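You operate a simulated robot arm through the tools that you are given. There is no shell and no other tool. Be economical: measure what you need, move in short steps, check, and stop when the job is done.

The job below is to be done with a simulated robot arm. You get a single attempt, and the scene is never put back.

TASK
Dry the cream block on the warmer at Warm, under the clear lid.
Fine: till its felt goes dull; dial back to Off; open the clear lid once the lamp is out. Where these are worked on the way, their far stop is far enough and under half their travel is too little: clear lid.

Only the result counts: the job must be done as asked and must still hold three seconds after the hand-in. Knocking over, shifting, dropping, spilling or breaking anything else fails it. A push-on lid holds only when it is set on centred and level and pressed home; a screw cap is set on level and turned clockwise until tight.

THE ROBOT
A 6-joint arm with a two-finger parallel gripper, fixed in place. Base frame: the origin is at the foot of the arm, x ahead of it, y to its left, z up; the work surface is at about z = 860. Readings come in mm, degrees, newtons and seconds.
With the tool pointing down near the work surface it reaches from about 260 to 680 mm from the base axis. Its first joint turns from -66.0 to 66.0 degrees. Payload 2.9 kg.
Tool frame: the origin (TCP) lies between the finger pads and is the grasp point; the fingertips stand 30 mm ahead of it; z points along the fingers, y is the line along which they close. Largest opening 110 mm; finger width 20, thickness 10; the body of the gripper, 48 by 112 mm, starts 55 mm behind the TCP.
Orientation is told as [roll, pitch, yaw] about the base's x, y, z axes, in that order, counted from this pose: with the fingers straight down and closing along the base's y, the tool's x points along the base's -x, its y along +y and its z along -z.

THE INTERFACE
- The arm moves only by the tool move_arm. Its argument "increments" is a list of rows, each a list of 3 entries, a list of its own where there are three numbers: the turn, a rotation vector about the base's x, y, z in degrees, then the shift along the base's x, y, z in mm, then the finger opening in mm, from 0 to 110. In form: [[[rx, ry, rz], [tx, ty, tz], hand], ...]. A call has 1 to 8 rows; each row shifts and turns the commanded pose from where the row before left it. Each row takes 0.2 s and may step no farther than 50 mm and 8.6 degrees from the row before; otherwise, or with a gripper value out of range, the whole call is refused. Where a pose cannot be reached the arm comes as near as it can. A force on the tool above 70 N (or 10 N above the force at the start of the call, whichever is more), or a blocked arm, ends the call early, and 0.2 s more pass. The fingers move at their own pace (about 108 mm/s each) and stop on an object; they squeeze with about 32 N. The grip force told is the motor's: it shows also when the fingers shut on nothing. Time passes only in rows, and 0.2 s behind the last, so rows that do not move let the fingers close. The reply holds the time, the measured pose of the TCP, the force on the tool along the base axes, the opening and the grip force, in the units named above and with some noise, with the torque about the TCP (base axes, N m) and any sound that the robot's microphone picked up.
- Cameras (640 x 400 px; columns grow to the right, rows downward): "scene" is fixed at [84.1, 433.1, 1399.9]; the picture's right is [-0.73, -0.68, 0.00], its down [-0.29, 0.31, -0.90] and it looks along [0.62, -0.66, -0.43] (base axes); focal length 333 px, centre (320, 200). "wrist" rides on the gripper at [72, 17, -103] in the tool frame; the picture's right is [-0.23, 0.97, 0.00], its down [-0.76, -0.18, -0.62] and it looks along [-0.61, -0.14, 0.78] (tool axes); focal length 222 px, centre (320, 200). There is no depth. A picture from a camera that has moved, and an enlarged one, comes with that camera's place and axes in the base frame and with its lens.
- camera(camera): a new picture of that camera. No time passes.
- enlarge(camera, box): a new picture of the part [left, top, right, bottom] of that camera's present view, enlarged. No time passes.
- finish_job(): hands the job in; it is judged then, once.

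Go step by step. Nothing tells you positions but the pictures and the camera data: compare them with the known pose of the tool, close in by small moves and look again before you grip or let go. The budget is 120 turns and 84 pictures, counting those below and the enlarged ones. Unless the task says otherwise, let go and move clear before handing in, and close with one line.

The tools are called after "Request:" by a JSON object that holds its "name" and its "arguments". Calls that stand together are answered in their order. move_arm: Moves the arm, as the interface text tells. Its arguments: {"type":"object","properties":{"increments":{"type":"array"}},"required":["increments"]} The other tools are called the same way: camera (camera) takes a picture; enlarge (camera, box) takes an enlarged picture of a part of a camera's view; finish_job () hands the job in.

At the start:

```text
time: 0.0
ee_pos: [444.9, 111.0, 1200.8]
ee_rot: [-0.1, 0.0, -0.1]
wrist_force: [0.3, -0.8, -0.8]
wrist_torque: [-0.02, 0.03, 0.0]
gripper_width: 110.0
grasp_force: 0.2
```

scene: 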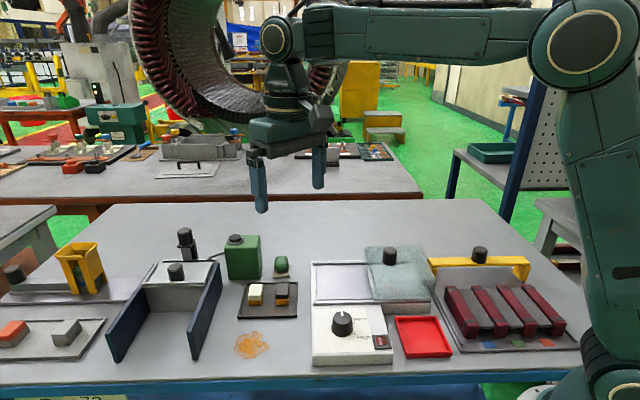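
wrist: 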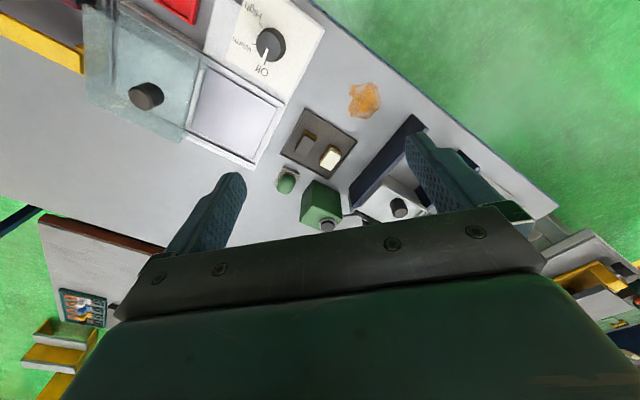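

I see a warmer (white box with dial and a plate beside it with a clear sliding lid), and a small tray with a cream block. I'll look closer first.

Request:
{"name": "enlarge", "arguments": {"camera": "scene", "box": [300, 230, 460, 380]}}

Request:
{"name": "enlarge", "arguments": {"camera": "scene", "box": [210, 220, 330, 370]}}

Request:
{"name": "enlarge", "arguments": {"camera": "wrist", "box": [80, 0, 360, 200]}}

```text
2.67 times, centred on (380, 305) of scene
camera zoom: at [84.1, 433.1, 1399.9], right [-0.73, -0.68, 0.0], down [-0.29, 0.31, -0.9], along [0.62, -0.66, -0.43], focal length 889 px, centre (160, -80)
```

zoom: 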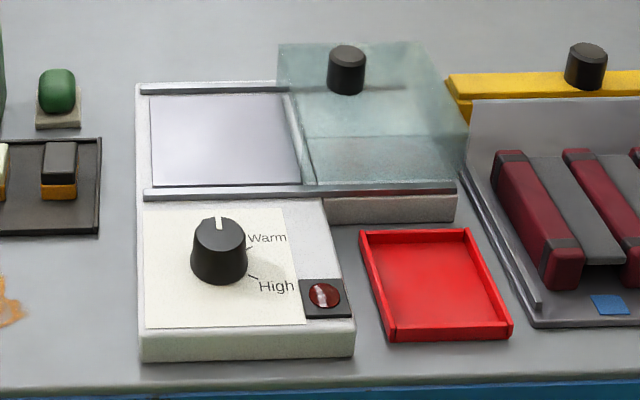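

```text
2.67 times, centred on (270, 295) of scene
camera zoom: at [84.1, 433.1, 1399.9], right [-0.73, -0.68, 0.0], down [-0.29, 0.31, -0.9], along [0.62, -0.66, -0.43], focal length 889 px, centre (453, -53)
```

zoom: 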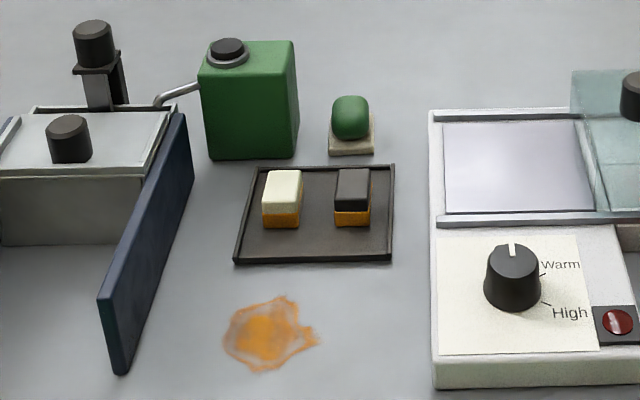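

```text
2.00 times, centred on (220, 100) of wrist
camera zoom: at [372.7, 127.6, 1305.5], right [0.23, 0.97, 0.0], down [0.76, -0.18, 0.62], along [0.61, -0.14, -0.78], focal length 444 px, centre (520, 400)
```

zoom: 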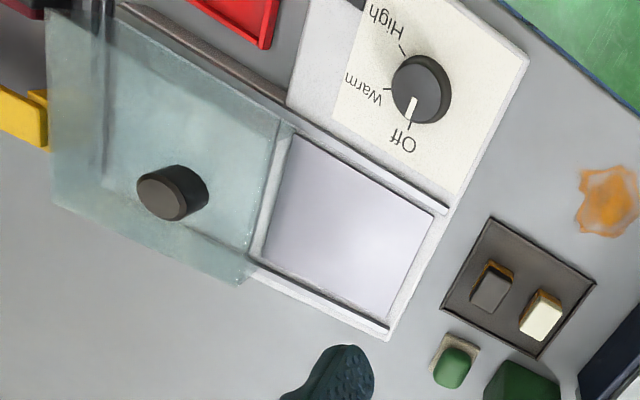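

The block is about (590,100) with top z≈898. The plate centre is about (470,-60), the dial about (382,55) with top 924, and the lid knob about (396,-127) with top 980. The lid slides along roughly (0.7,0.7), and I'll align the gripper with that axis over the block.

Request:
{"name": "move_arm", "arguments": {"increments": [[[0, 0, -8.6], [28, -2, -36], 55], [[0, 0, -8.6], [28, -2, -36], 55], [[0, 0, -8.6], [28, -2, -36], 55], [[0, 0, -8.6], [28, -2, -36], 55], [[0, 0, -8.6], [28, -2, -36], 55], [[0, 0, 0], [0, 0, 0], 55]]}}

Request:
{"name": "camera", "arguments": {"camera": "wrist"}}

Request:
{"name": "camera", "arguments": {"camera": "scene"}}

```text
time: 1.4
ee_pos: [586.1, 101.0, 1022.9]
ee_rot: [0.0, 0.1, -43.1]
wrist_force: [0.8, 1.4, 0.6]
wrist_torque: [-0.03, 0.02, -0.01]
gripper_width: 55.0
grasp_force: 0.1
```

```text
78 pictures are left
camera wrist: at [546.0, 163.4, 1126.4], right [0.83, 0.56, 0.0], down [0.43, -0.65, 0.62], along [0.35, -0.52, -0.78], focal length 222 px, centre (320, 200)
```

wrist: 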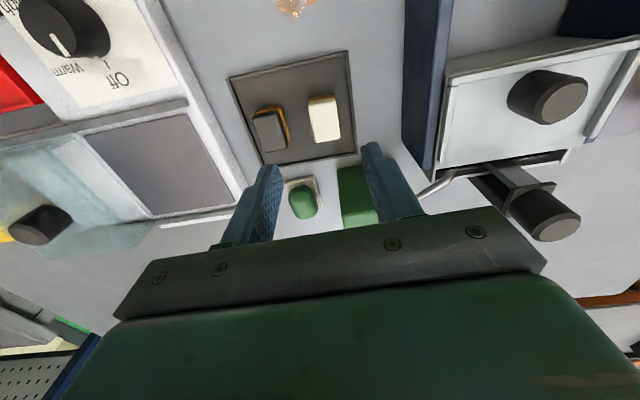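

```text
77 pictures are left
```

scene: 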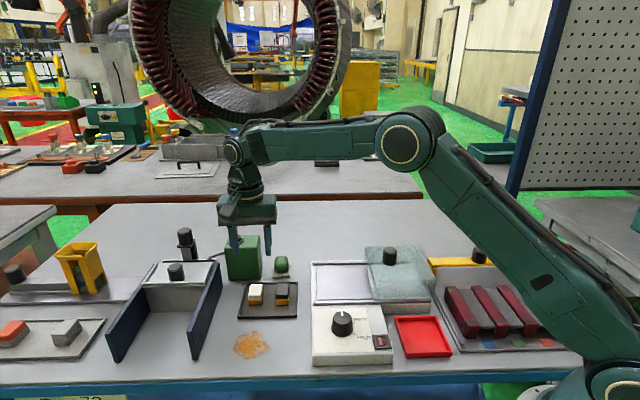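

Request:
{"name": "enlarge", "arguments": {"camera": "wrist", "box": [220, 40, 440, 220]}}

```text
2.22 times, centred on (330, 130) of wrist
camera zoom: at [546.0, 163.4, 1126.4], right [0.83, 0.56, 0.0], down [0.43, -0.65, 0.62], along [0.35, -0.52, -0.78], focal length 494 px, centre (298, 356)
```

zoom: 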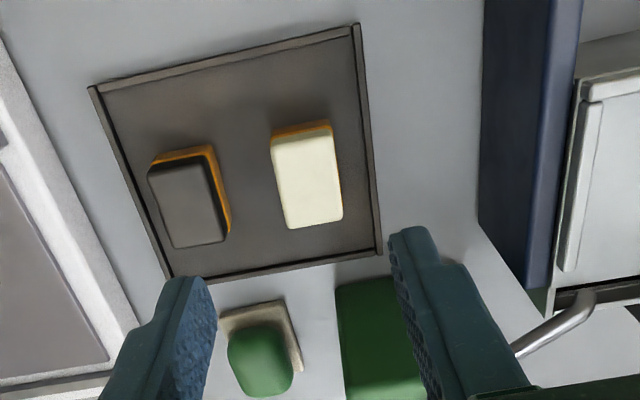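

Block centre ≈ (594.5,100.5), with the short axis at about 45°, about 26 mm wide. I'll line up and descend with a narrower opening.

Request:
{"name": "move_arm", "arguments": {"increments": [[[0, 0, -1.9], [8.4, -0.5, -20], 48], [[0, 0, 0], [0, 0, -35], 48], [[0, 0, 0], [0, 0, -30], 48], [[0, 0, 0], [0, 0, 0], 48]]}}

Request:
{"name": "camera", "arguments": {"camera": "wrist"}}

Request:
{"name": "enlarge", "arguments": {"camera": "scene", "box": [190, 200, 330, 340]}}

```text
time: 2.4
ee_pos: [591.3, 100.4, 936.0]
ee_rot: [0.0, 0.0, -44.9]
wrist_force: [0.0, 0.7, -0.1]
wrist_torque: [0.01, -0.01, 0.01]
gripper_width: 47.9
grasp_force: 0.0
```

```text
75 pictures are left
camera wrist: at [553.7, 164.0, 1038.9], right [0.85, 0.53, 0.0], down [0.41, -0.66, 0.62], along [0.33, -0.53, -0.78], focal length 222 px, centre (320, 200)
```

wrist: 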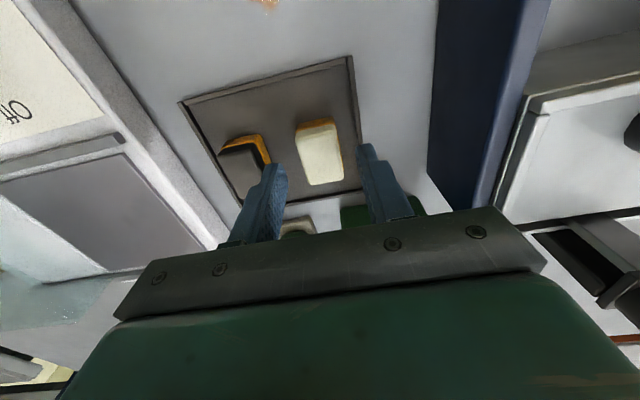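

```text
2.86 times, centred on (260, 270) of scene
camera zoom: at [84.1, 433.1, 1399.9], right [-0.73, -0.68, 0.0], down [-0.29, 0.31, -0.9], along [0.62, -0.66, -0.43], focal length 952 px, centre (491, 0)
```

zoom: 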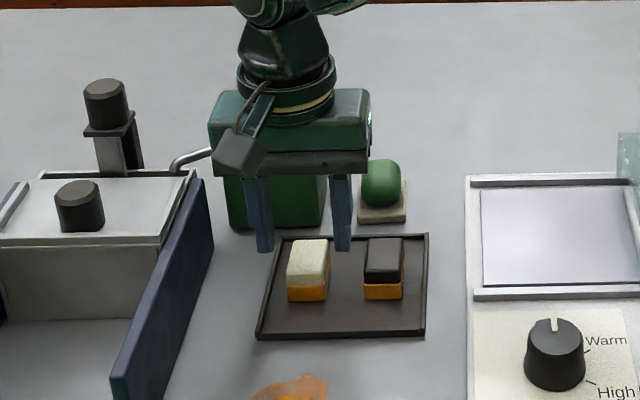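

Request:
{"name": "move_arm", "arguments": {"increments": [[[0, 0, 0], [2, -1, -20], 48], [[0, 0, 0], [0, 0, -14], 48], [[0, 0, 0], [0, 0, 0], 48]]}}

Request:
{"name": "enlarge", "arguments": {"camera": "scene", "box": [220, 230, 320, 330]}}

Request:
{"name": "enlarge", "arguments": {"camera": "wrist", "box": [200, 60, 440, 220]}}

```text
time: 3.2
ee_pos: [595.1, 99.3, 900.3]
ee_rot: [0.0, 0.0, -45.0]
wrist_force: [-0.5, 0.0, -0.6]
wrist_torque: [0.02, 0.02, 0.0]
gripper_width: 48.0
grasp_force: 0.1
```

```text
4.00 times, centred on (270, 280) of scene
camera zoom: at [84.1, 433.1, 1399.9], right [-0.73, -0.68, 0.0], down [-0.29, 0.31, -0.9], along [0.62, -0.66, -0.43], focal length 1333 px, centre (520, -120)
```

zoom: 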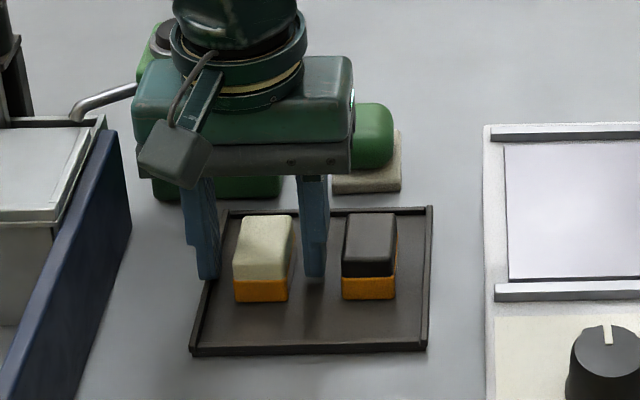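

```text
2.50 times, centred on (320, 140) of wrist
camera zoom: at [555.8, 162.7, 1004.5], right [0.85, 0.53, 0.0], down [0.41, -0.66, 0.62], along [0.33, -0.53, -0.78], focal length 555 px, centre (320, 350)
```

zoom: 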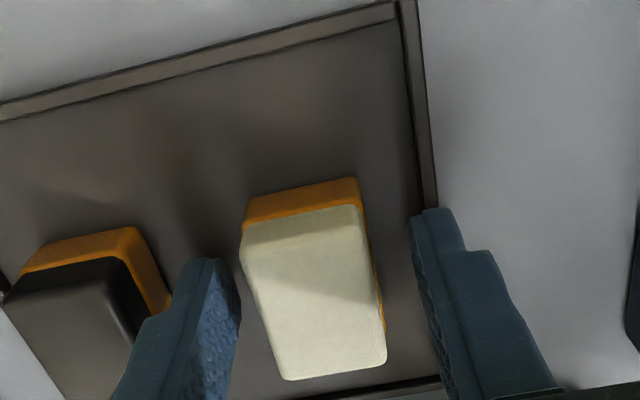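

Fingers straddle the block and it's centred between them. Closing and lifting.

Request:
{"name": "move_arm", "arguments": {"increments": [[[0, 0, 0], [0, 0, -2], 15], [[0, 0, 0], [0, 0, 0], 15], [[0, 0, 0], [0, 0, 0], 15], [[0, 0, 0], [0, 0, 30], 15], [[0, 0, 0], [0, 0, 40], 15], [[0, 0, 0], [0, 0, 0], 15]]}}

Request:
{"name": "enlarge", "arguments": {"camera": "scene", "box": [220, 210, 320, 310]}}

Request:
{"name": "camera", "arguments": {"camera": "wrist"}}

```text
time: 4.6
ee_pos: [592.2, 99.2, 970.2]
ee_rot: [0.0, 0.0, -44.9]
wrist_force: [-0.2, 0.4, -0.2]
wrist_torque: [-0.01, -0.03, 0.0]
gripper_width: 28.8
grasp_force: 32.0
```

```text
4.00 times, centred on (270, 260) of scene
camera zoom: at [84.1, 433.1, 1399.9], right [-0.73, -0.68, 0.0], down [-0.29, 0.31, -0.9], along [0.62, -0.66, -0.43], focal length 1333 px, centre (520, -40)
```

zoom: 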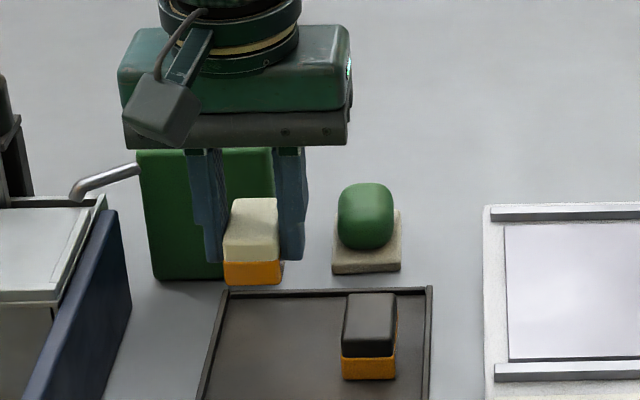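

```text
70 pictures are left
camera wrist: at [553.1, 162.3, 1073.7], right [0.85, 0.53, 0.0], down [0.41, -0.66, 0.62], along [0.33, -0.53, -0.78], focal length 222 px, centre (320, 200)
```

wrist: 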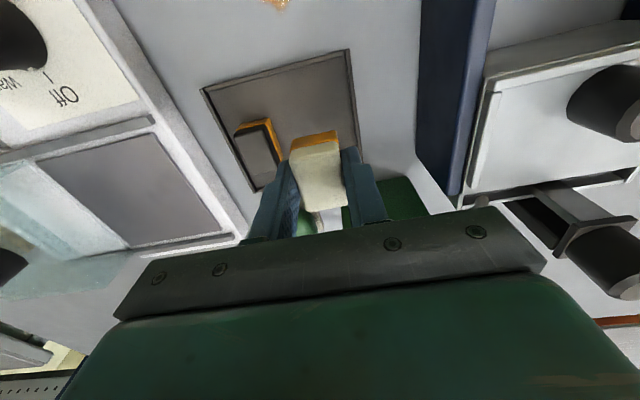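

Block held with its bottom ≈35 mm below the TCP. The plate is about z≈897, centred ≈(470,-56), so I'll carry the block over it.

Request:
{"name": "move_arm", "arguments": {"increments": [[[0, 0, 0], [-24, -31, 6], 15], [[0, 0, 0], [-24, -31, 6], 15], [[0, 0, 0], [-24, -31, 6], 15], [[0, 0, 0], [-25, -31, 2], 15], [[0, 0, 0], [-25, -31, 0], 15], [[0, 0, 0], [0, 0, 0], 15]]}}

Request:
{"name": "camera", "arguments": {"camera": "wrist"}}

Request:
{"name": "enlarge", "arguments": {"camera": "scene", "box": [290, 200, 450, 360]}}

```text
time: 6.0
ee_pos: [470.3, -52.6, 989.4]
ee_rot: [0.0, -0.1, -44.9]
wrist_force: [0.3, 0.1, -1.4]
wrist_torque: [-0.01, -0.01, 0.0]
gripper_width: 28.8
grasp_force: 32.1
```

```text
69 pictures are left
camera wrist: at [431.6, 10.4, 1093.1], right [0.85, 0.53, 0.0], down [0.41, -0.66, 0.62], along [0.33, -0.53, -0.78], focal length 222 px, centre (320, 200)
```

wrist: 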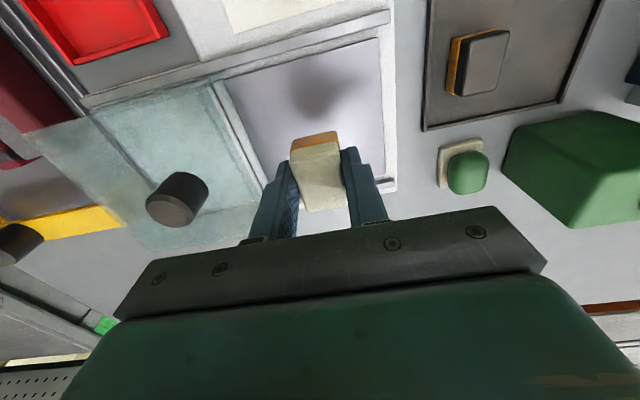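

```text
2.50 times, centred on (370, 280) of scene
camera zoom: at [84.1, 433.1, 1399.9], right [-0.73, -0.68, 0.0], down [-0.29, 0.31, -0.9], along [0.62, -0.66, -0.43], focal length 833 px, centre (195, 0)
```

zoom: 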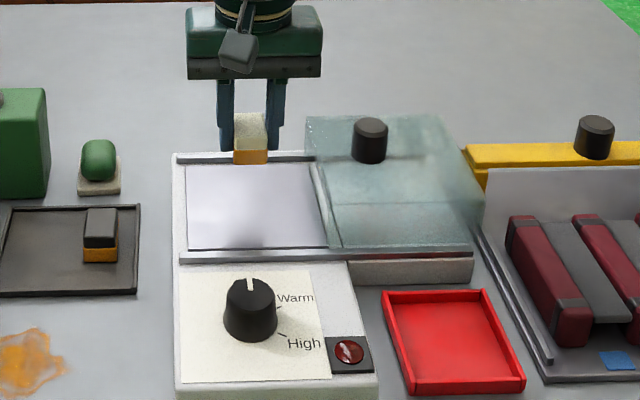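

Request:
{"name": "move_arm", "arguments": {"increments": [[[0, 0, 0], [1, -5, -25], 15], [[0, 0, 0], [0, 0, -22], 15], [[0, 0, 0], [0, 0, -4], 15], [[0, 0, 0], [0, 0, 0], 15]]}}

Request:
{"name": "enlarge", "arguments": {"camera": "scene", "box": [290, 220, 410, 320]}}

```text
time: 7.0
ee_pos: [473.7, -60.8, 940.5]
ee_rot: [-0.1, 0.1, -44.9]
wrist_force: [0.4, 0.3, -1.1]
wrist_torque: [0.0, 0.0, -0.02]
gripper_width: 29.0
grasp_force: 31.3
```

```text
4.00 times, centred on (350, 270) of scene
camera zoom: at [84.1, 433.1, 1399.9], right [-0.73, -0.68, 0.0], down [-0.29, 0.31, -0.9], along [0.62, -0.66, -0.43], focal length 1333 px, centre (200, -80)
```

zoom: 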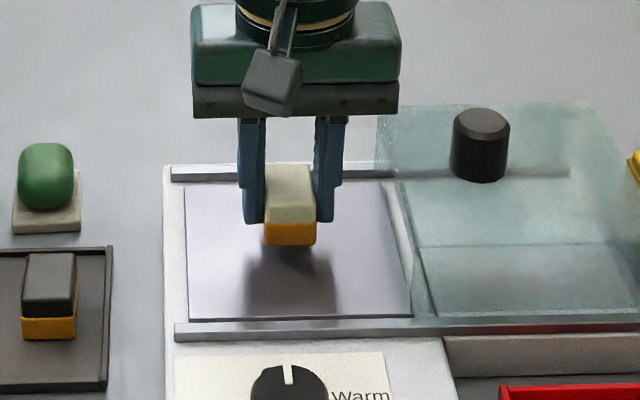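

Request:
{"name": "move_arm", "arguments": {"increments": [[[0, 0, 0], [0, 0, -3], 15], [[0, 0, 0], [0, 0, -2], 15], [[0, 0, 0], [0, 0, 0], 15]]}}

Request:
{"name": "enlarge", "arguments": {"camera": "scene", "box": [320, 240, 400, 310]}}

```text
time: 7.8
ee_pos: [474.7, -60.0, 935.8]
ee_rot: [0.0, 0.0, -44.9]
wrist_force: [0.0, 0.5, -0.7]
wrist_torque: [-0.02, -0.02, -0.01]
gripper_width: 29.0
grasp_force: 31.7
```

```text
5.71 times, centred on (360, 275) of scene
camera zoom: at [84.1, 433.1, 1399.9], right [-0.73, -0.68, 0.0], down [-0.29, 0.31, -0.9], along [0.62, -0.66, -0.43], focal length 1904 px, centre (91, -229)
```

zoom: 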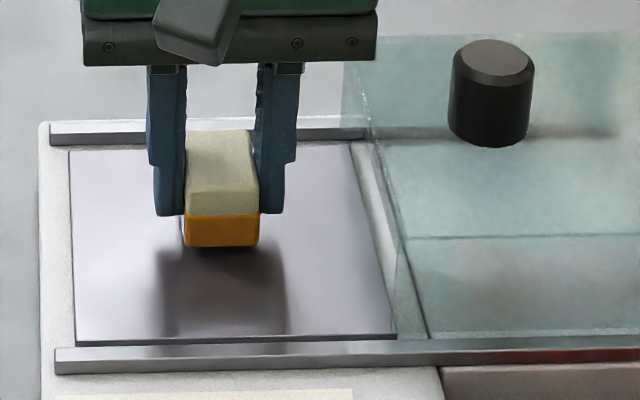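

Request:
{"name": "move_arm", "arguments": {"increments": [[[0, 0, 0], [0, 0, -2], 15], [[0, 0, 0], [0, 0, -2], 15], [[0, 0, 0], [0, 0, 0], 15]]}}

```text
time: 8.6
ee_pos: [474.2, -61.6, 931.0]
ee_rot: [0.0, 0.0, -44.9]
wrist_force: [1.4, -0.1, 0.6]
wrist_torque: [-0.01, 0.0, -0.01]
gripper_width: 29.0
grasp_force: 32.1
```

Request:
{"name": "move_arm", "arguments": {"increments": [[[0, 0, 0], [0, 0, -2], 15], [[0, 0, 0], [0, 0, 0], 15]]}}

Request:
{"name": "enlarge", "arguments": {"camera": "scene", "box": [320, 240, 400, 310]}}

```text
time: 9.2
ee_pos: [474.0, -60.8, 929.2]
ee_rot: [0.1, -0.1, -44.9]
wrist_force: [-6.5, 0.0, 16.9]
wrist_torque: [0.08, 0.26, -0.01]
gripper_width: 29.0
grasp_force: 32.1
```

```text
5.71 times, centred on (360, 275) of scene
camera zoom: at [83.7, 433.2, 1399.9], right [-0.73, -0.68, 0.0], down [-0.29, 0.31, -0.9], along [0.62, -0.66, -0.43], focal length 1904 px, centre (91, -229)
```

zoom: 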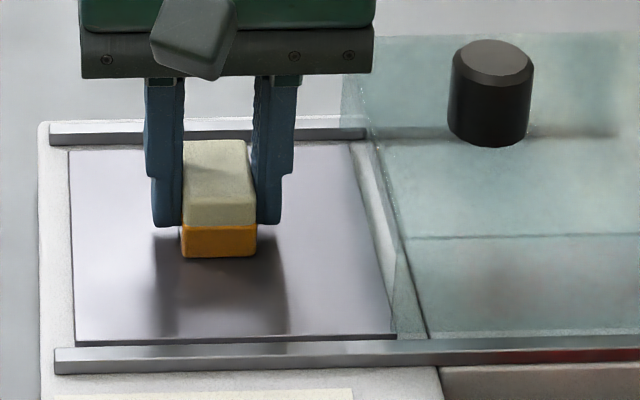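

Contact at TCP z≈929. Releasing gently and rising.

Request:
{"name": "move_arm", "arguments": {"increments": [[[0, 0, 0], [0, 0, 1], 15], [[0, 0, 0], [0, 0, 0], 44], [[0, 0, 0], [0, 0, 0], 44], [[0, 0, 0], [0, 0, 20], 44], [[0, 0, 0], [0, 0, 40], 44], [[0, 0, 0], [0, 0, 30], 44], [[0, 0, 0], [0, 0, 0], 44]]}}

Request:
{"name": "camera", "arguments": {"camera": "wrist"}}

Request:
{"name": "enlarge", "arguments": {"camera": "scene", "box": [300, 230, 460, 380]}}

```text
time: 10.8
ee_pos: [475.8, -60.2, 1018.4]
ee_rot: [-0.1, -0.1, -45.0]
wrist_force: [0.4, 0.3, -0.2]
wrist_torque: [0.01, -0.01, 0.0]
gripper_width: 43.9
grasp_force: 0.1
```

```text
64 pictures are left
camera wrist: at [435.9, 3.1, 1121.3], right [0.85, 0.53, 0.0], down [0.41, -0.66, 0.62], along [0.33, -0.53, -0.78], focal length 222 px, centre (320, 200)
```

wrist: 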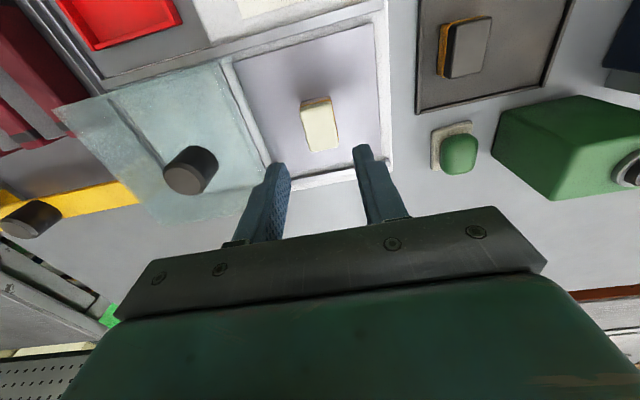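

```text
2.67 times, centred on (380, 305) of scene
camera zoom: at [84.1, 433.1, 1399.9], right [-0.73, -0.68, 0.0], down [-0.29, 0.31, -0.9], along [0.62, -0.66, -0.43], focal length 889 px, centre (160, -80)
```

zoom: 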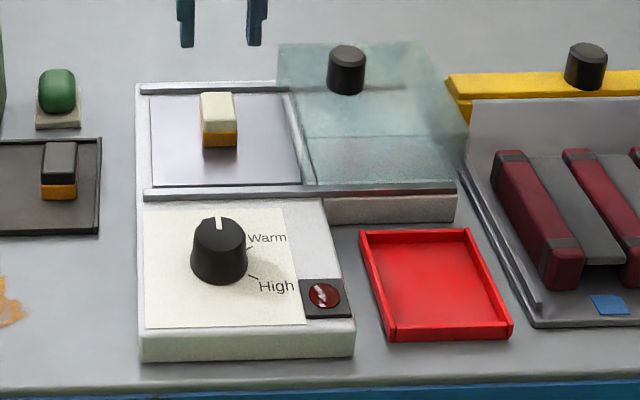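

Block is on the plate. Next I need to see how the lid is built, and check the dial markings.

Request:
{"name": "enlarge", "arguments": {"camera": "scene", "box": [355, 235, 445, 310]}}

Request:
{"name": "enlarge", "arguments": {"camera": "wrist", "box": [50, 20, 400, 240]}}

Request:
{"name": "enlarge", "arguments": {"camera": "scene", "box": [330, 295, 400, 365]}}

```text
5.33 times, centred on (400, 272) of scene
camera zoom: at [84.1, 433.1, 1399.9], right [-0.73, -0.68, 0.0], down [-0.29, 0.31, -0.9], along [0.62, -0.66, -0.43], focal length 1777 px, centre (-107, -187)
```

zoom: 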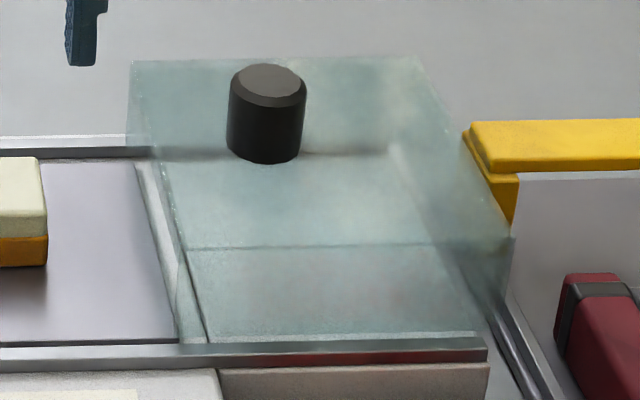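

```text
1.82 times, centred on (225, 130) of wrist
camera zoom: at [435.9, 3.1, 1121.3], right [0.85, 0.53, 0.0], down [0.41, -0.66, 0.62], along [0.33, -0.53, -0.78], focal length 404 px, centre (493, 327)
```

zoom: 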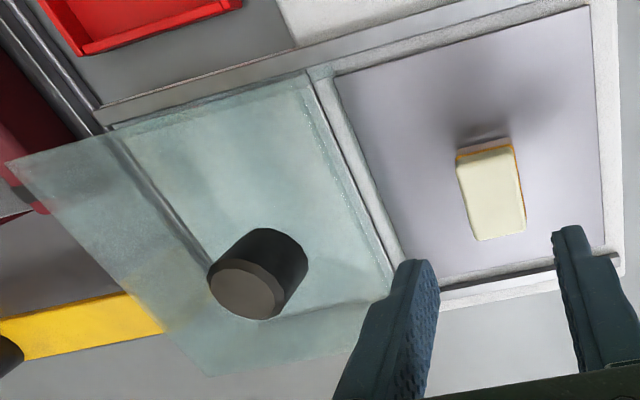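

```text
5.71 times, centred on (365, 330) of scene
camera zoom: at [84.1, 433.1, 1399.9], right [-0.73, -0.68, 0.0], down [-0.29, 0.31, -0.9], along [0.62, -0.66, -0.43], focal length 1904 px, centre (63, -543)
```

zoom: 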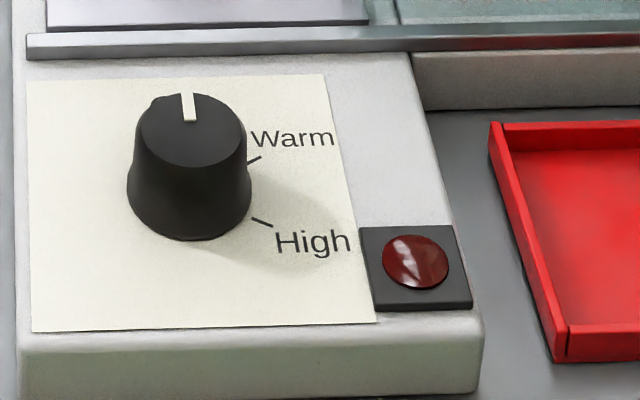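

Lid is an open box cover on rails, with its knob at ≈(397,-130) and top ≈980. Moving above the knob.

Request:
{"name": "move_arm", "arguments": {"increments": [[[0, 0, 0], [-20, -17, 20], 60], [[0, 0, 0], [-29, -26, 5], 60], [[0, 0, 0], [-29, -26, 0], 60], [[0, 0, 0], [0, 0, 0], 60]]}}

Request:
{"name": "camera", "arguments": {"camera": "wrist"}}

Request:
{"name": "enlarge", "arguments": {"camera": "scene", "box": [320, 190, 460, 310]}}

```text
time: 11.8
ee_pos: [397.2, -130.6, 1042.1]
ee_rot: [0.0, -0.1, -44.8]
wrist_force: [0.4, 0.1, -0.2]
wrist_torque: [-0.04, 0.0, 0.02]
gripper_width: 60.0
grasp_force: 0.2
```

```text
59 pictures are left
camera wrist: at [358.0, -66.9, 1145.7], right [0.85, 0.53, 0.0], down [0.41, -0.66, 0.62], along [0.33, -0.53, -0.78], focal length 222 px, centre (320, 200)
```

wrist: 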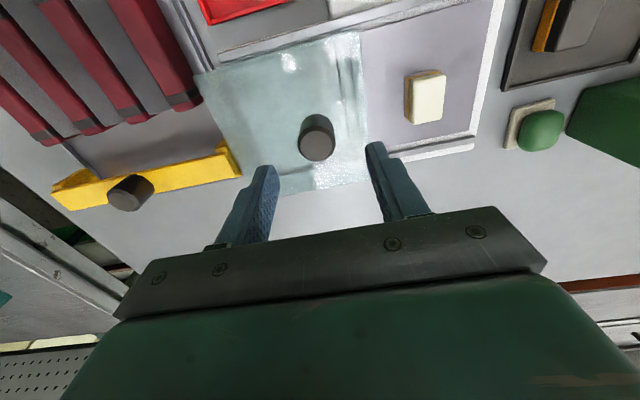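

```text
3.33 times, centred on (390, 250) of scene
camera zoom: at [84.1, 433.1, 1399.9], right [-0.73, -0.68, 0.0], down [-0.29, 0.31, -0.9], along [0.62, -0.66, -0.43], focal length 1111 px, centre (87, 33)
```

zoom: 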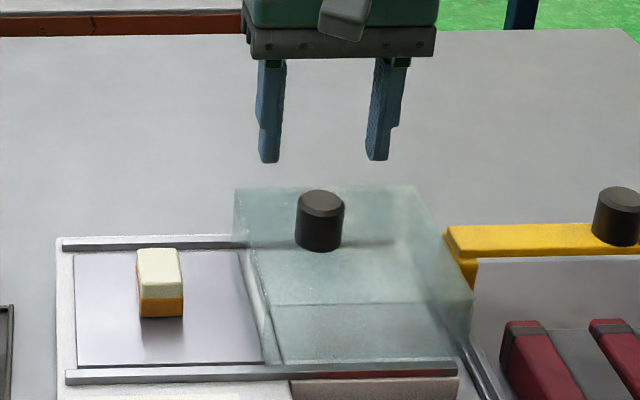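

Request:
{"name": "move_arm", "arguments": {"increments": [[[0, 0, 0], [0, -3, -25], 60], [[0, 0, 0], [0, 0, -29], 60], [[0, 0, 0], [0, 0, 0], 60]]}}

Request:
{"name": "camera", "arguments": {"camera": "wrist"}}

Request:
{"name": "enlarge", "arguments": {"camera": "scene", "box": [320, 190, 460, 310]}}

```text
time: 12.6
ee_pos: [396.7, -134.5, 988.3]
ee_rot: [0.0, 0.1, -44.9]
wrist_force: [-0.9, -0.2, 0.0]
wrist_torque: [-0.02, -0.01, 0.0]
gripper_width: 60.4
grasp_force: 0.1
```

```text
57 pictures are left
camera wrist: at [357.6, -69.3, 1091.3], right [0.85, 0.53, 0.0], down [0.41, -0.66, 0.62], along [0.33, -0.53, -0.78], focal length 222 px, centre (320, 200)
```

wrist: 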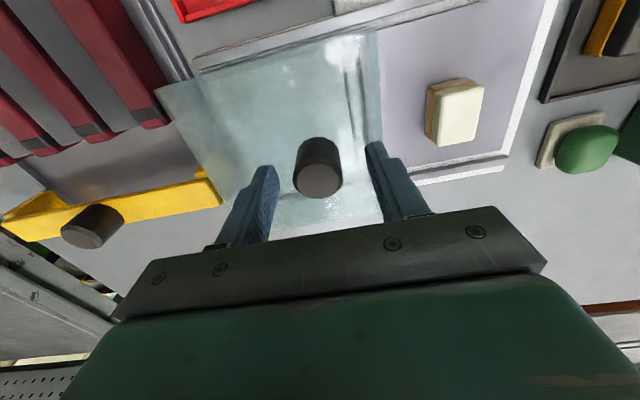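

```text
3.33 times, centred on (390, 250) of scene
camera zoom: at [84.1, 433.1, 1399.9], right [-0.73, -0.68, 0.0], down [-0.29, 0.31, -0.9], along [0.62, -0.66, -0.43], focal length 1111 px, centre (87, 33)
```

zoom: 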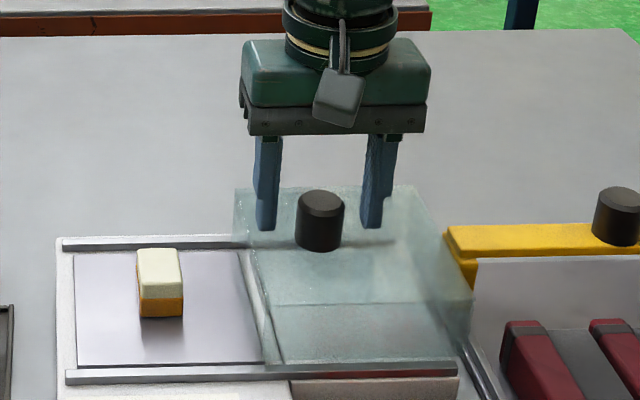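

Request:
{"name": "move_arm", "arguments": {"increments": [[[0, 0, 0], [0, 0, -3], 25], [[0, 0, 0], [0, 0, 0], 25], [[0, 0, 0], [0, 0, 0], 25], [[0, 0, 0], [7, 7, 0], 25], [[0, 0, 0], [7, 7, 0], 25], [[0, 0, 0], [7, 7, 0], 25], [[0, 0, 0], [0, 0, 0], 25]]}}

Request:
{"name": "enlarge", "arguments": {"camera": "scene", "box": [320, 190, 460, 310]}}

```text
time: 14.2
ee_pos: [418.4, -111.4, 985.3]
ee_rot: [0.1, -0.2, -44.9]
wrist_force: [-1.8, 2.2, 35.8]
wrist_torque: [-0.35, 0.39, -0.09]
gripper_width: 31.5
grasp_force: 44.9
```

```text
3.33 times, centred on (390, 250) of scene
camera zoom: at [83.5, 433.3, 1399.9], right [-0.73, -0.68, 0.0], down [-0.29, 0.31, -0.9], along [0.62, -0.66, -0.43], focal length 1111 px, centre (87, 33)
```

zoom: 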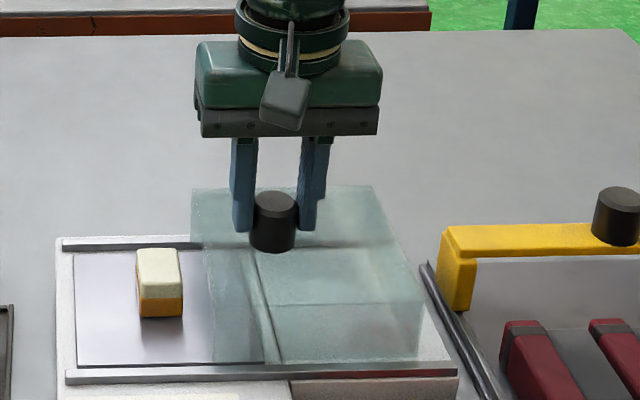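

Lid slides well, and the tips press on the lid a bit, so I'll ease up 2 mm and continue a little to see whether the leading end clears the block.

Request:
{"name": "move_arm", "arguments": {"increments": [[[0, 0, 0], [0, 0, 2], 25], [[0, 0, 0], [6, 6, 0], 25], [[0, 0, 0], [6, 6, 0], 25], [[0, 0, 0], [6, 6, 0], 25], [[0, 0, 0], [0, 0, 0], 25]]}}

Request:
{"name": "enlarge", "arguments": {"camera": "scene", "box": [300, 220, 430, 310]}}

```text
time: 15.4
ee_pos: [434.7, -94.2, 988.2]
ee_rot: [-0.2, 0.5, -44.9]
wrist_force: [1.0, -1.3, -31.4]
wrist_torque: [-0.15, -0.95, -0.23]
gripper_width: 31.5
grasp_force: 45.0
```

```text
4.44 times, centred on (365, 265) of scene
camera zoom: at [84.5, 433.0, 1399.9], right [-0.73, -0.68, 0.0], down [-0.29, 0.31, -0.9], along [0.62, -0.66, -0.43], focal length 1481 px, centre (120, -89)
```

zoom: 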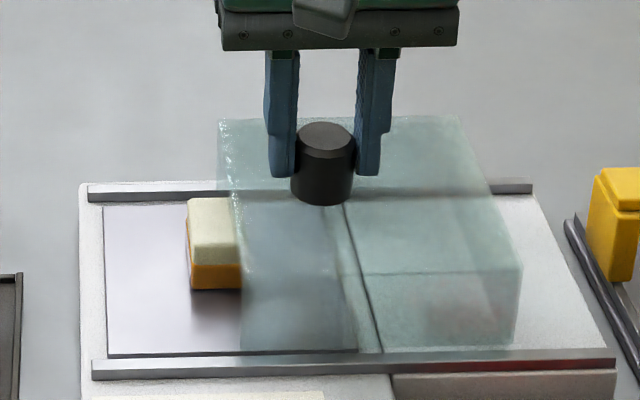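

Request:
{"name": "move_arm", "arguments": {"increments": [[[0, 0, 0], [0, 0, -1], 25], [[0, 0, 0], [4, 4, 0], 25], [[0, 0, 0], [0, 0, 0], 25]]}}

Request:
{"name": "enlarge", "arguments": {"camera": "scene", "box": [320, 240, 400, 310]}}

```text
time: 16.2
ee_pos: [438.5, -89.8, 986.8]
ee_rot: [-0.2, 0.2, -44.7]
wrist_force: [-2.0, 0.4, -29.9]
wrist_torque: [0.81, 0.01, 0.07]
gripper_width: 31.6
grasp_force: 45.4
```

```text
5.71 times, centred on (360, 275) of scene
camera zoom: at [84.4, 433.1, 1399.9], right [-0.73, -0.68, 0.0], down [-0.29, 0.31, -0.9], along [0.62, -0.66, -0.43], focal length 1904 px, centre (91, -229)
```

zoom: 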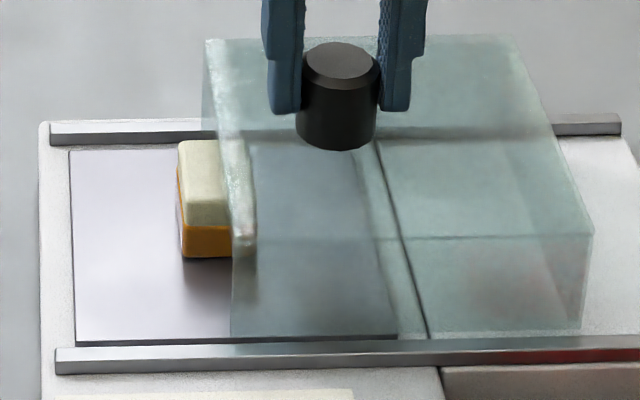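

The leading end is open, the block isn't disturbed. Continue closing.

Request:
{"name": "move_arm", "arguments": {"increments": [[[0, 0, 0], [0, 0, -1], 25], [[0, 0, 0], [6, 6, 0], 25], [[0, 0, 0], [6, 6, 0], 25], [[0, 0, 0], [6, 6, 0], 25], [[0, 0, 0], [6, 6, 0], 25], [[0, 0, 0], [0, 0, 0], 25]]}}

Request:
{"name": "enlarge", "arguments": {"camera": "scene", "box": [300, 220, 430, 310]}}

```text
time: 17.6
ee_pos: [461.5, -67.5, 986.4]
ee_rot: [-0.1, 0.0, -44.9]
wrist_force: [-6.8, 4.9, -10.0]
wrist_torque: [0.98, 0.41, 0.02]
gripper_width: 31.3
grasp_force: 45.0
```

```text
4.44 times, centred on (365, 265) of scene
camera zoom: at [84.1, 433.2, 1399.9], right [-0.73, -0.68, 0.0], down [-0.29, 0.31, -0.9], along [0.62, -0.66, -0.43], focal length 1481 px, centre (120, -89)
```

zoom: 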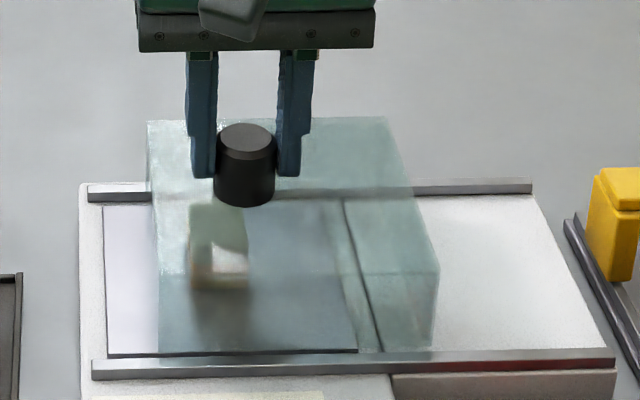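

Request:
{"name": "move_arm", "arguments": {"increments": [[[0, 0, 0], [5, 5, 0], 25], [[0, 0, 0], [5, 5, 0], 25], [[0, 0, 0], [4, 4, 0], 25], [[0, 0, 0], [3, 3, 0], 25], [[0, 0, 0], [2, 2, 0], 25], [[0, 0, 0], [2, 2, 0], 25], [[0, 0, 0], [0, 0, 0], 25]]}}

Request:
{"name": "enlarge", "arguments": {"camera": "scene", "box": [300, 220, 430, 310]}}

```text
time: 19.2
ee_pos: [484.2, -45.8, 986.5]
ee_rot: [-0.1, 0.1, -45.0]
wrist_force: [-3.9, -6.0, -19.6]
wrist_torque: [-0.14, -0.81, -0.01]
gripper_width: 31.4
grasp_force: 45.1
```

```text
4.44 times, centred on (365, 265) of scene
camera zoom: at [84.2, 432.9, 1399.9], right [-0.73, -0.68, 0.0], down [-0.29, 0.31, -0.9], along [0.62, -0.66, -0.43], focal length 1481 px, centre (120, -89)
```

zoom: 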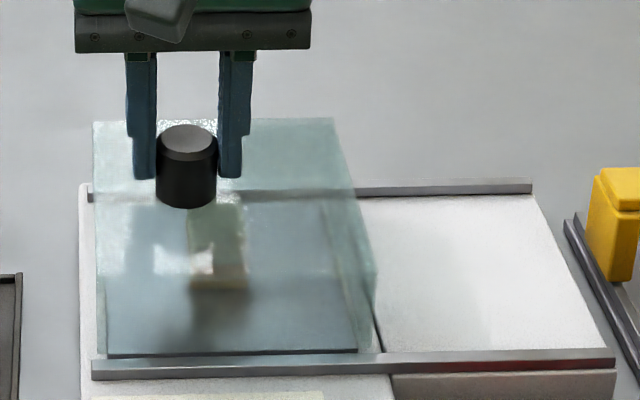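

Request:
{"name": "move_arm", "arguments": {"increments": [[[0, 0, 0], [1.5, 1.5, 0], 25], [[0, 0, 0], [1.5, 1.5, 0], 25], [[0, 0, 0], [1.5, 1.5, 0], 25], [[0, 0, 0], [1.5, 1.5, 0], 25], [[0, 0, 0], [0, 0, 0], 25]]}}

```text
time: 20.4
ee_pos: [484.6, -45.4, 987.9]
ee_rot: [-0.9, 0.4, -46.1]
wrist_force: [-45.7, -44.2, 4.1]
wrist_torque: [-0.76, -0.09, -0.08]
gripper_width: 32.0
grasp_force: 45.4
```

Lid is at its far stop. I'll relieve the push, release the knob and rise.

Request:
{"name": "move_arm", "arguments": {"increments": [[[0, 0, 0], [-3, -3, 0], 25], [[0, 0, 0], [0, 0, 0], 25], [[0, 0, 0], [0, 0, 0], 60], [[0, 0, 0], [0, 0, 0], 60]]}}

```text
time: 21.4
ee_pos: [488.5, -41.0, 988.6]
ee_rot: [0.1, -0.1, -44.8]
wrist_force: [0.4, 0.3, -0.1]
wrist_torque: [-0.02, -0.01, -0.02]
gripper_width: 60.0
grasp_force: 0.1
```

Request:
{"name": "move_arm", "arguments": {"increments": [[[0, 0, 0], [0, 0, 40], 60], [[0, 0, 0], [-25, 24, 10], 60], [[0, 0, 0], [-27, 25, 0], 60], [[0, 0, 0], [-27, 24, 0], 60], [[0, 0, 0], [-27, 24, 0], 60], [[0, 0, 0], [0, 0, 0], 60]]}}

Request:
{"name": "camera", "arguments": {"camera": "wrist"}}

Request:
{"name": "camera", "arguments": {"camera": "scene"}}

```text
time: 22.8
ee_pos: [381.9, 54.1, 1039.3]
ee_rot: [0.0, 0.1, -44.9]
wrist_force: [0.0, 0.8, 0.5]
wrist_torque: [-0.01, 0.0, 0.0]
gripper_width: 60.0
grasp_force: 0.1
```

```text
50 pictures are left
camera wrist: at [341.8, 118.5, 1143.5], right [0.85, 0.53, 0.0], down [0.41, -0.66, 0.62], along [0.33, -0.53, -0.78], focal length 222 px, centre (320, 200)
```

wrist: 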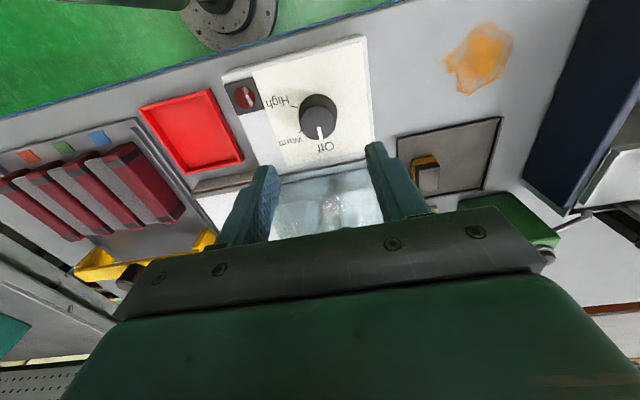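

```text
49 pictures are left
```

scene: 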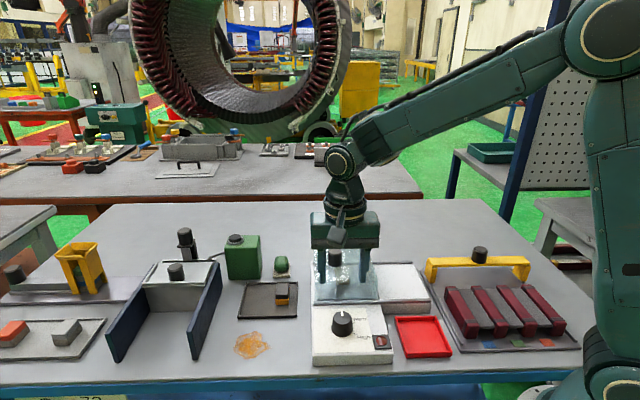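

Request:
{"name": "enlarge", "arguments": {"camera": "wrist", "box": [240, 60, 400, 180]}}

```text
3.33 times, centred on (320, 120) of wrist
camera zoom: at [341.8, 118.5, 1143.5], right [0.85, 0.53, 0.0], down [0.41, -0.66, 0.62], along [0.33, -0.53, -0.78], focal length 740 px, centre (320, 467)
```

zoom: 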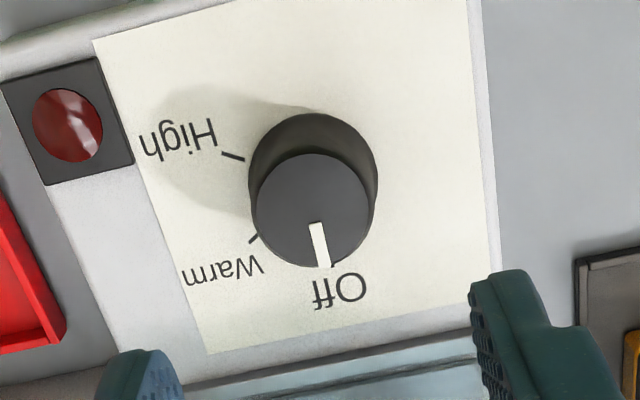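

Off ≈ -45°, Warm ≈ -98°, High ≈ -154° around the dial centre (381.5,53), so Warm is about 54° clockwise. Pre-rotating the gripper back and descending onto the dial.

Request:
{"name": "move_arm", "arguments": {"increments": [[[0, 0, 8], [0, -1, -25], 60], [[0, 0, 8], [0, 0, -25], 60], [[0, 0, 8], [0, 0, -25], 60], [[0, 0, 6], [0, 0, -22], 60], [[0, 0, 0], [0, 0, 0], 60]]}}

Request:
{"name": "camera", "arguments": {"camera": "wrist"}}

Request:
{"name": "enlarge", "arguments": {"camera": "scene", "box": [280, 260, 420, 380]}}

```text
time: 24.0
ee_pos: [380.8, 54.6, 942.1]
ee_rot: [0.1, 0.1, -14.8]
wrist_force: [0.1, 0.3, -0.1]
wrist_torque: [-0.01, 0.03, 0.0]
gripper_width: 60.1
grasp_force: 0.0
```

```text
47 pictures are left
camera wrist: at [315.3, 90.2, 1045.5], right [0.47, 0.88, 0.0], down [0.69, -0.37, 0.62], along [0.55, -0.29, -0.78], focal length 222 px, centre (320, 200)
```

wrist: 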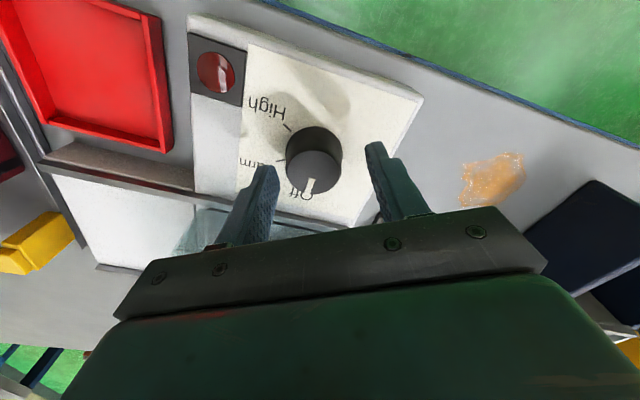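

```text
3.33 times, centred on (350, 320) of scene
camera zoom: at [84.1, 433.1, 1399.9], right [-0.73, -0.68, 0.0], down [-0.29, 0.31, -0.9], along [0.62, -0.66, -0.43], focal length 1111 px, centre (220, -200)
```

zoom: 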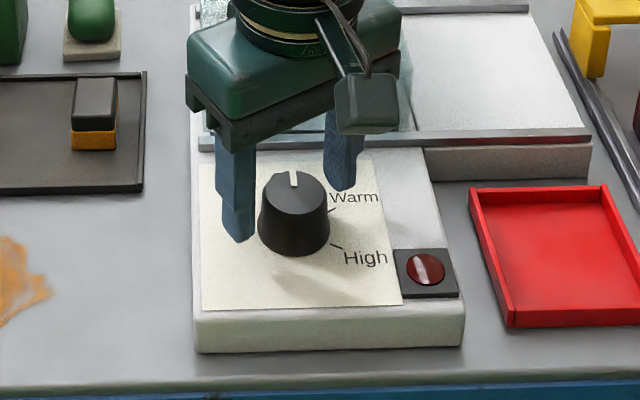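

Request:
{"name": "move_arm", "arguments": {"increments": [[[0, 0, 0], [-1, -2.3, -14], 60], [[0, 0, 0], [0, 0, 0], 60], [[0, 0, 0], [0, 0, 0], 25], [[0, 0, 0], [0, 0, 0], 25], [[0, 0, 0], [0, 0, 0], 25]]}}

Request:
{"name": "enlarge", "arguments": {"camera": "scene", "box": [300, 280, 410, 370]}}

```text
time: 25.2
ee_pos: [380.8, 50.2, 926.4]
ee_rot: [-0.3, 0.0, -15.2]
wrist_force: [-4.3, -26.3, 1.7]
wrist_torque: [0.5, 0.07, -0.04]
gripper_width: 39.8
grasp_force: 44.8
```

```text
4.44 times, centred on (355, 325) of scene
camera zoom: at [83.9, 432.4, 1400.1], right [-0.73, -0.68, 0.0], down [-0.29, 0.31, -0.9], along [0.62, -0.66, -0.43], focal length 1481 px, centre (164, -356)
```

zoom: 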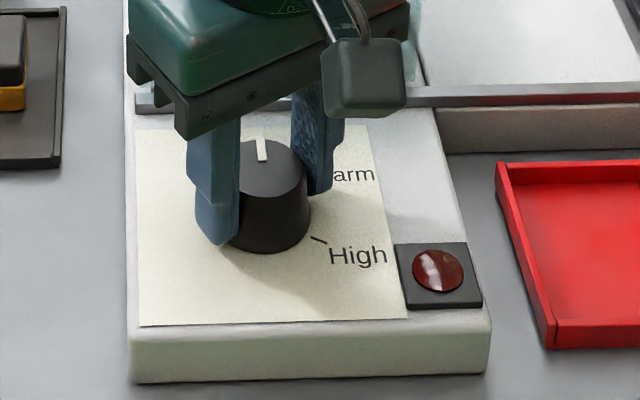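

Gripped. Turning clockwise toward Warm.

Request:
{"name": "move_arm", "arguments": {"increments": [[[0, 0, 0], [0, -1.5, 0], 25], [[0, 0, -7.5], [0, 0, 0], 25], [[0, 0, -7.5], [0, 0, 0], 25], [[0, 0, -7.5], [0, 0, 0], 25], [[0, 0, -7.5], [0, 0, 0], 25], [[0, 0, -7.5], [0, 0, 0], 25], [[0, 0, -7.5], [0, 0, 0], 25], [[0, 0, 0], [0, 0, 0], 25]]}}

Request:
{"name": "enlarge", "arguments": {"camera": "scene", "box": [300, 280, 410, 370]}}

Request:
{"name": "enlarge", "arguments": {"camera": "wrist", "box": [240, 60, 400, 200]}}

```text
time: 27.0
ee_pos: [380.9, 50.9, 926.0]
ee_rot: [0.0, 0.1, -60.0]
wrist_force: [-1.3, 6.5, 1.7]
wrist_torque: [0.18, 0.69, 0.0]
gripper_width: 39.4
grasp_force: 44.9
```

```text
4.44 times, centred on (355, 325) of scene
camera zoom: at [84.0, 433.3, 1399.8], right [-0.73, -0.68, 0.0], down [-0.29, 0.31, -0.9], along [0.62, -0.66, -0.43], focal length 1481 px, centre (164, -356)
```

zoom: 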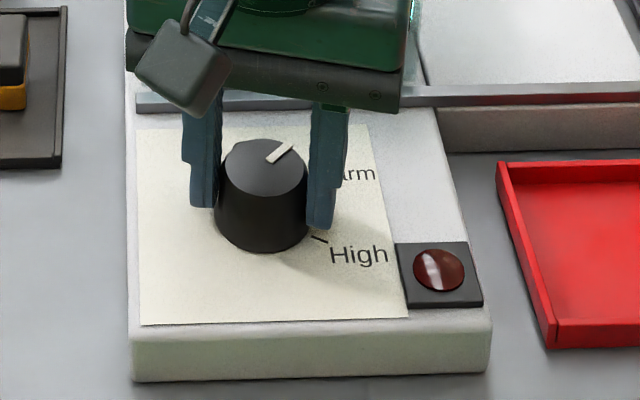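

```text
2.86 times, centred on (320, 130) of wrist
camera zoom: at [359.3, 122.2, 1030.9], right [0.96, 0.29, 0.0], down [0.23, -0.75, 0.62], along [0.18, -0.59, -0.78], focal length 635 px, centre (320, 400)
```

zoom: 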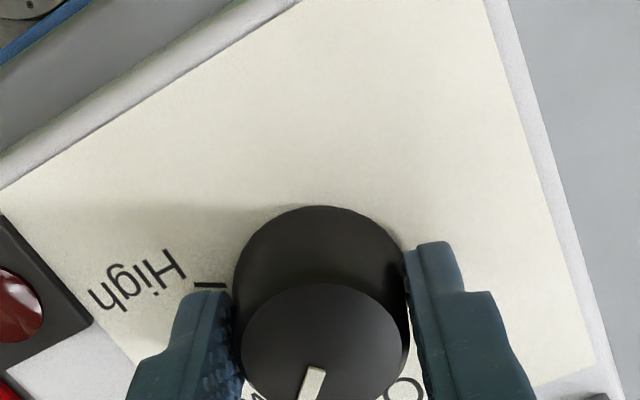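

Request:
{"name": "move_arm", "arguments": {"increments": [[[0, 0, -4.5], [0, 0, 0], 25], [[0, 0, -4.5], [0, 0, 0], 25], [[0, 0, 0], [0, 0, 0], 25]]}}

Request:
{"name": "enlarge", "arguments": {"camera": "scene", "box": [300, 280, 410, 370]}}

```text
time: 27.8
ee_pos: [381.5, 51.2, 928.4]
ee_rot: [0.2, 0.0, -68.8]
wrist_force: [3.3, 15.2, 5.8]
wrist_torque: [0.24, 0.74, 0.0]
gripper_width: 39.4
grasp_force: 44.8
```

```text
4.44 times, centred on (355, 325) of scene
camera zoom: at [84.1, 433.5, 1399.8], right [-0.73, -0.68, 0.0], down [-0.29, 0.31, -0.9], along [0.62, -0.66, -0.43], focal length 1481 px, centre (164, -356)
```

zoom: 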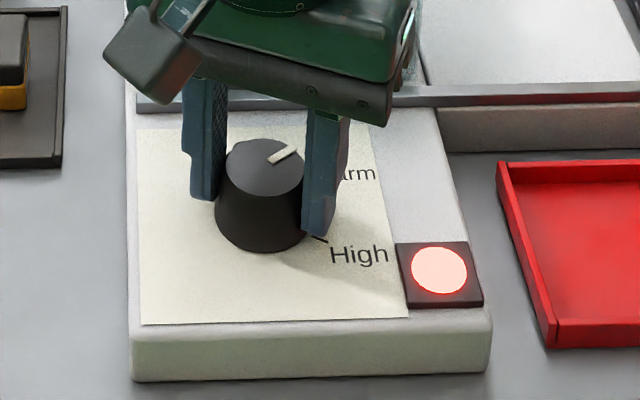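

Lamp is lit with the dial at Warm. I'll keep hold of the dial and watch the block through the lid.

Request:
{"name": "enlarge", "arguments": {"camera": "scene", "box": [310, 230, 400, 320]}}

Request:
{"name": "camera", "arguments": {"camera": "wrist"}}

```text
4.44 times, centred on (355, 275) of scene
camera zoom: at [84.1, 433.5, 1399.8], right [-0.73, -0.68, 0.0], down [-0.29, 0.31, -0.9], along [0.62, -0.66, -0.43], focal length 1481 px, centre (164, -133)
```

zoom: 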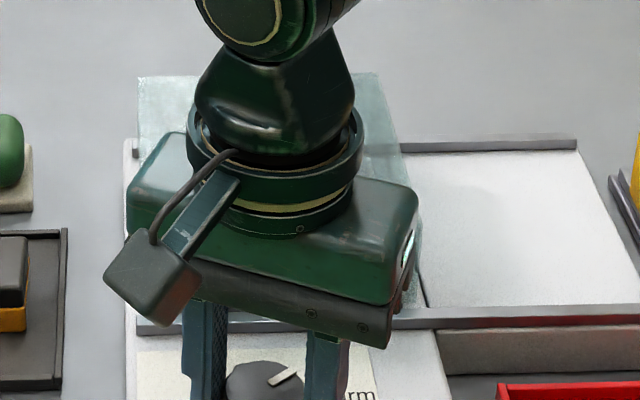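

```text
40 pictures are left
camera wrist: at [370.7, 124.8, 1030.9], right [0.99, 0.14, 0.0], down [0.11, -0.78, 0.62], along [0.09, -0.62, -0.78], focal length 222 px, centre (320, 200)
```

wrist: 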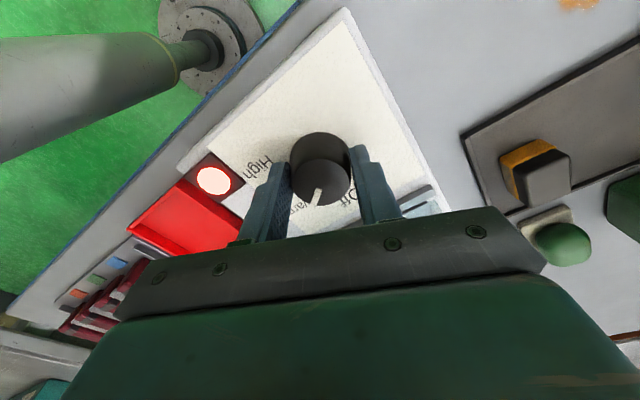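

The gripper hides the block from both cameras, so I'll release the dial and move aside.

Request:
{"name": "move_arm", "arguments": {"increments": [[[0, 0, 0], [0, 0, 0], 60], [[0, 0, 0], [0, 0, 0], 60], [[0, 0, 0], [0, 0, 45], 60], [[0, 0, 0], [-25, -25, 30], 60], [[0, 0, 0], [-25, -30, 20], 60], [[0, 0, 0], [-20, -30, 0], 60]]}}

Request:
{"name": "camera", "arguments": {"camera": "scene"}}

Request:
{"name": "enlarge", "arguments": {"camera": "scene", "box": [310, 240, 410, 340]}}

```text
time: 29.2
ee_pos: [306.3, -35.0, 1024.5]
ee_rot: [0.0, 0.0, -68.8]
wrist_force: [-0.4, 0.2, -0.4]
wrist_torque: [0.01, -0.01, 0.0]
gripper_width: 60.0
grasp_force: 0.1
```

```text
39 pictures are left
```

scene: 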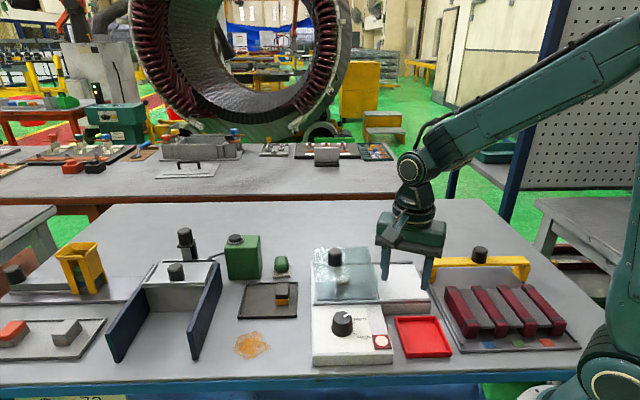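

```text
4.00 times, centred on (360, 290) of scene
camera zoom: at [84.0, 433.2, 1399.9], right [-0.73, -0.68, 0.0], down [-0.29, 0.31, -0.9], along [0.62, -0.66, -0.43], focal length 1333 px, centre (160, -160)
```

zoom: 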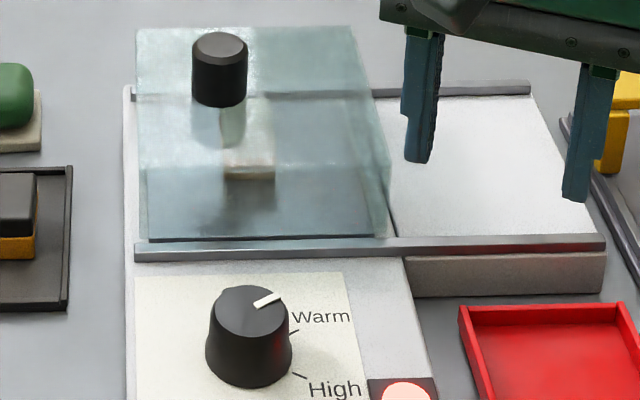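

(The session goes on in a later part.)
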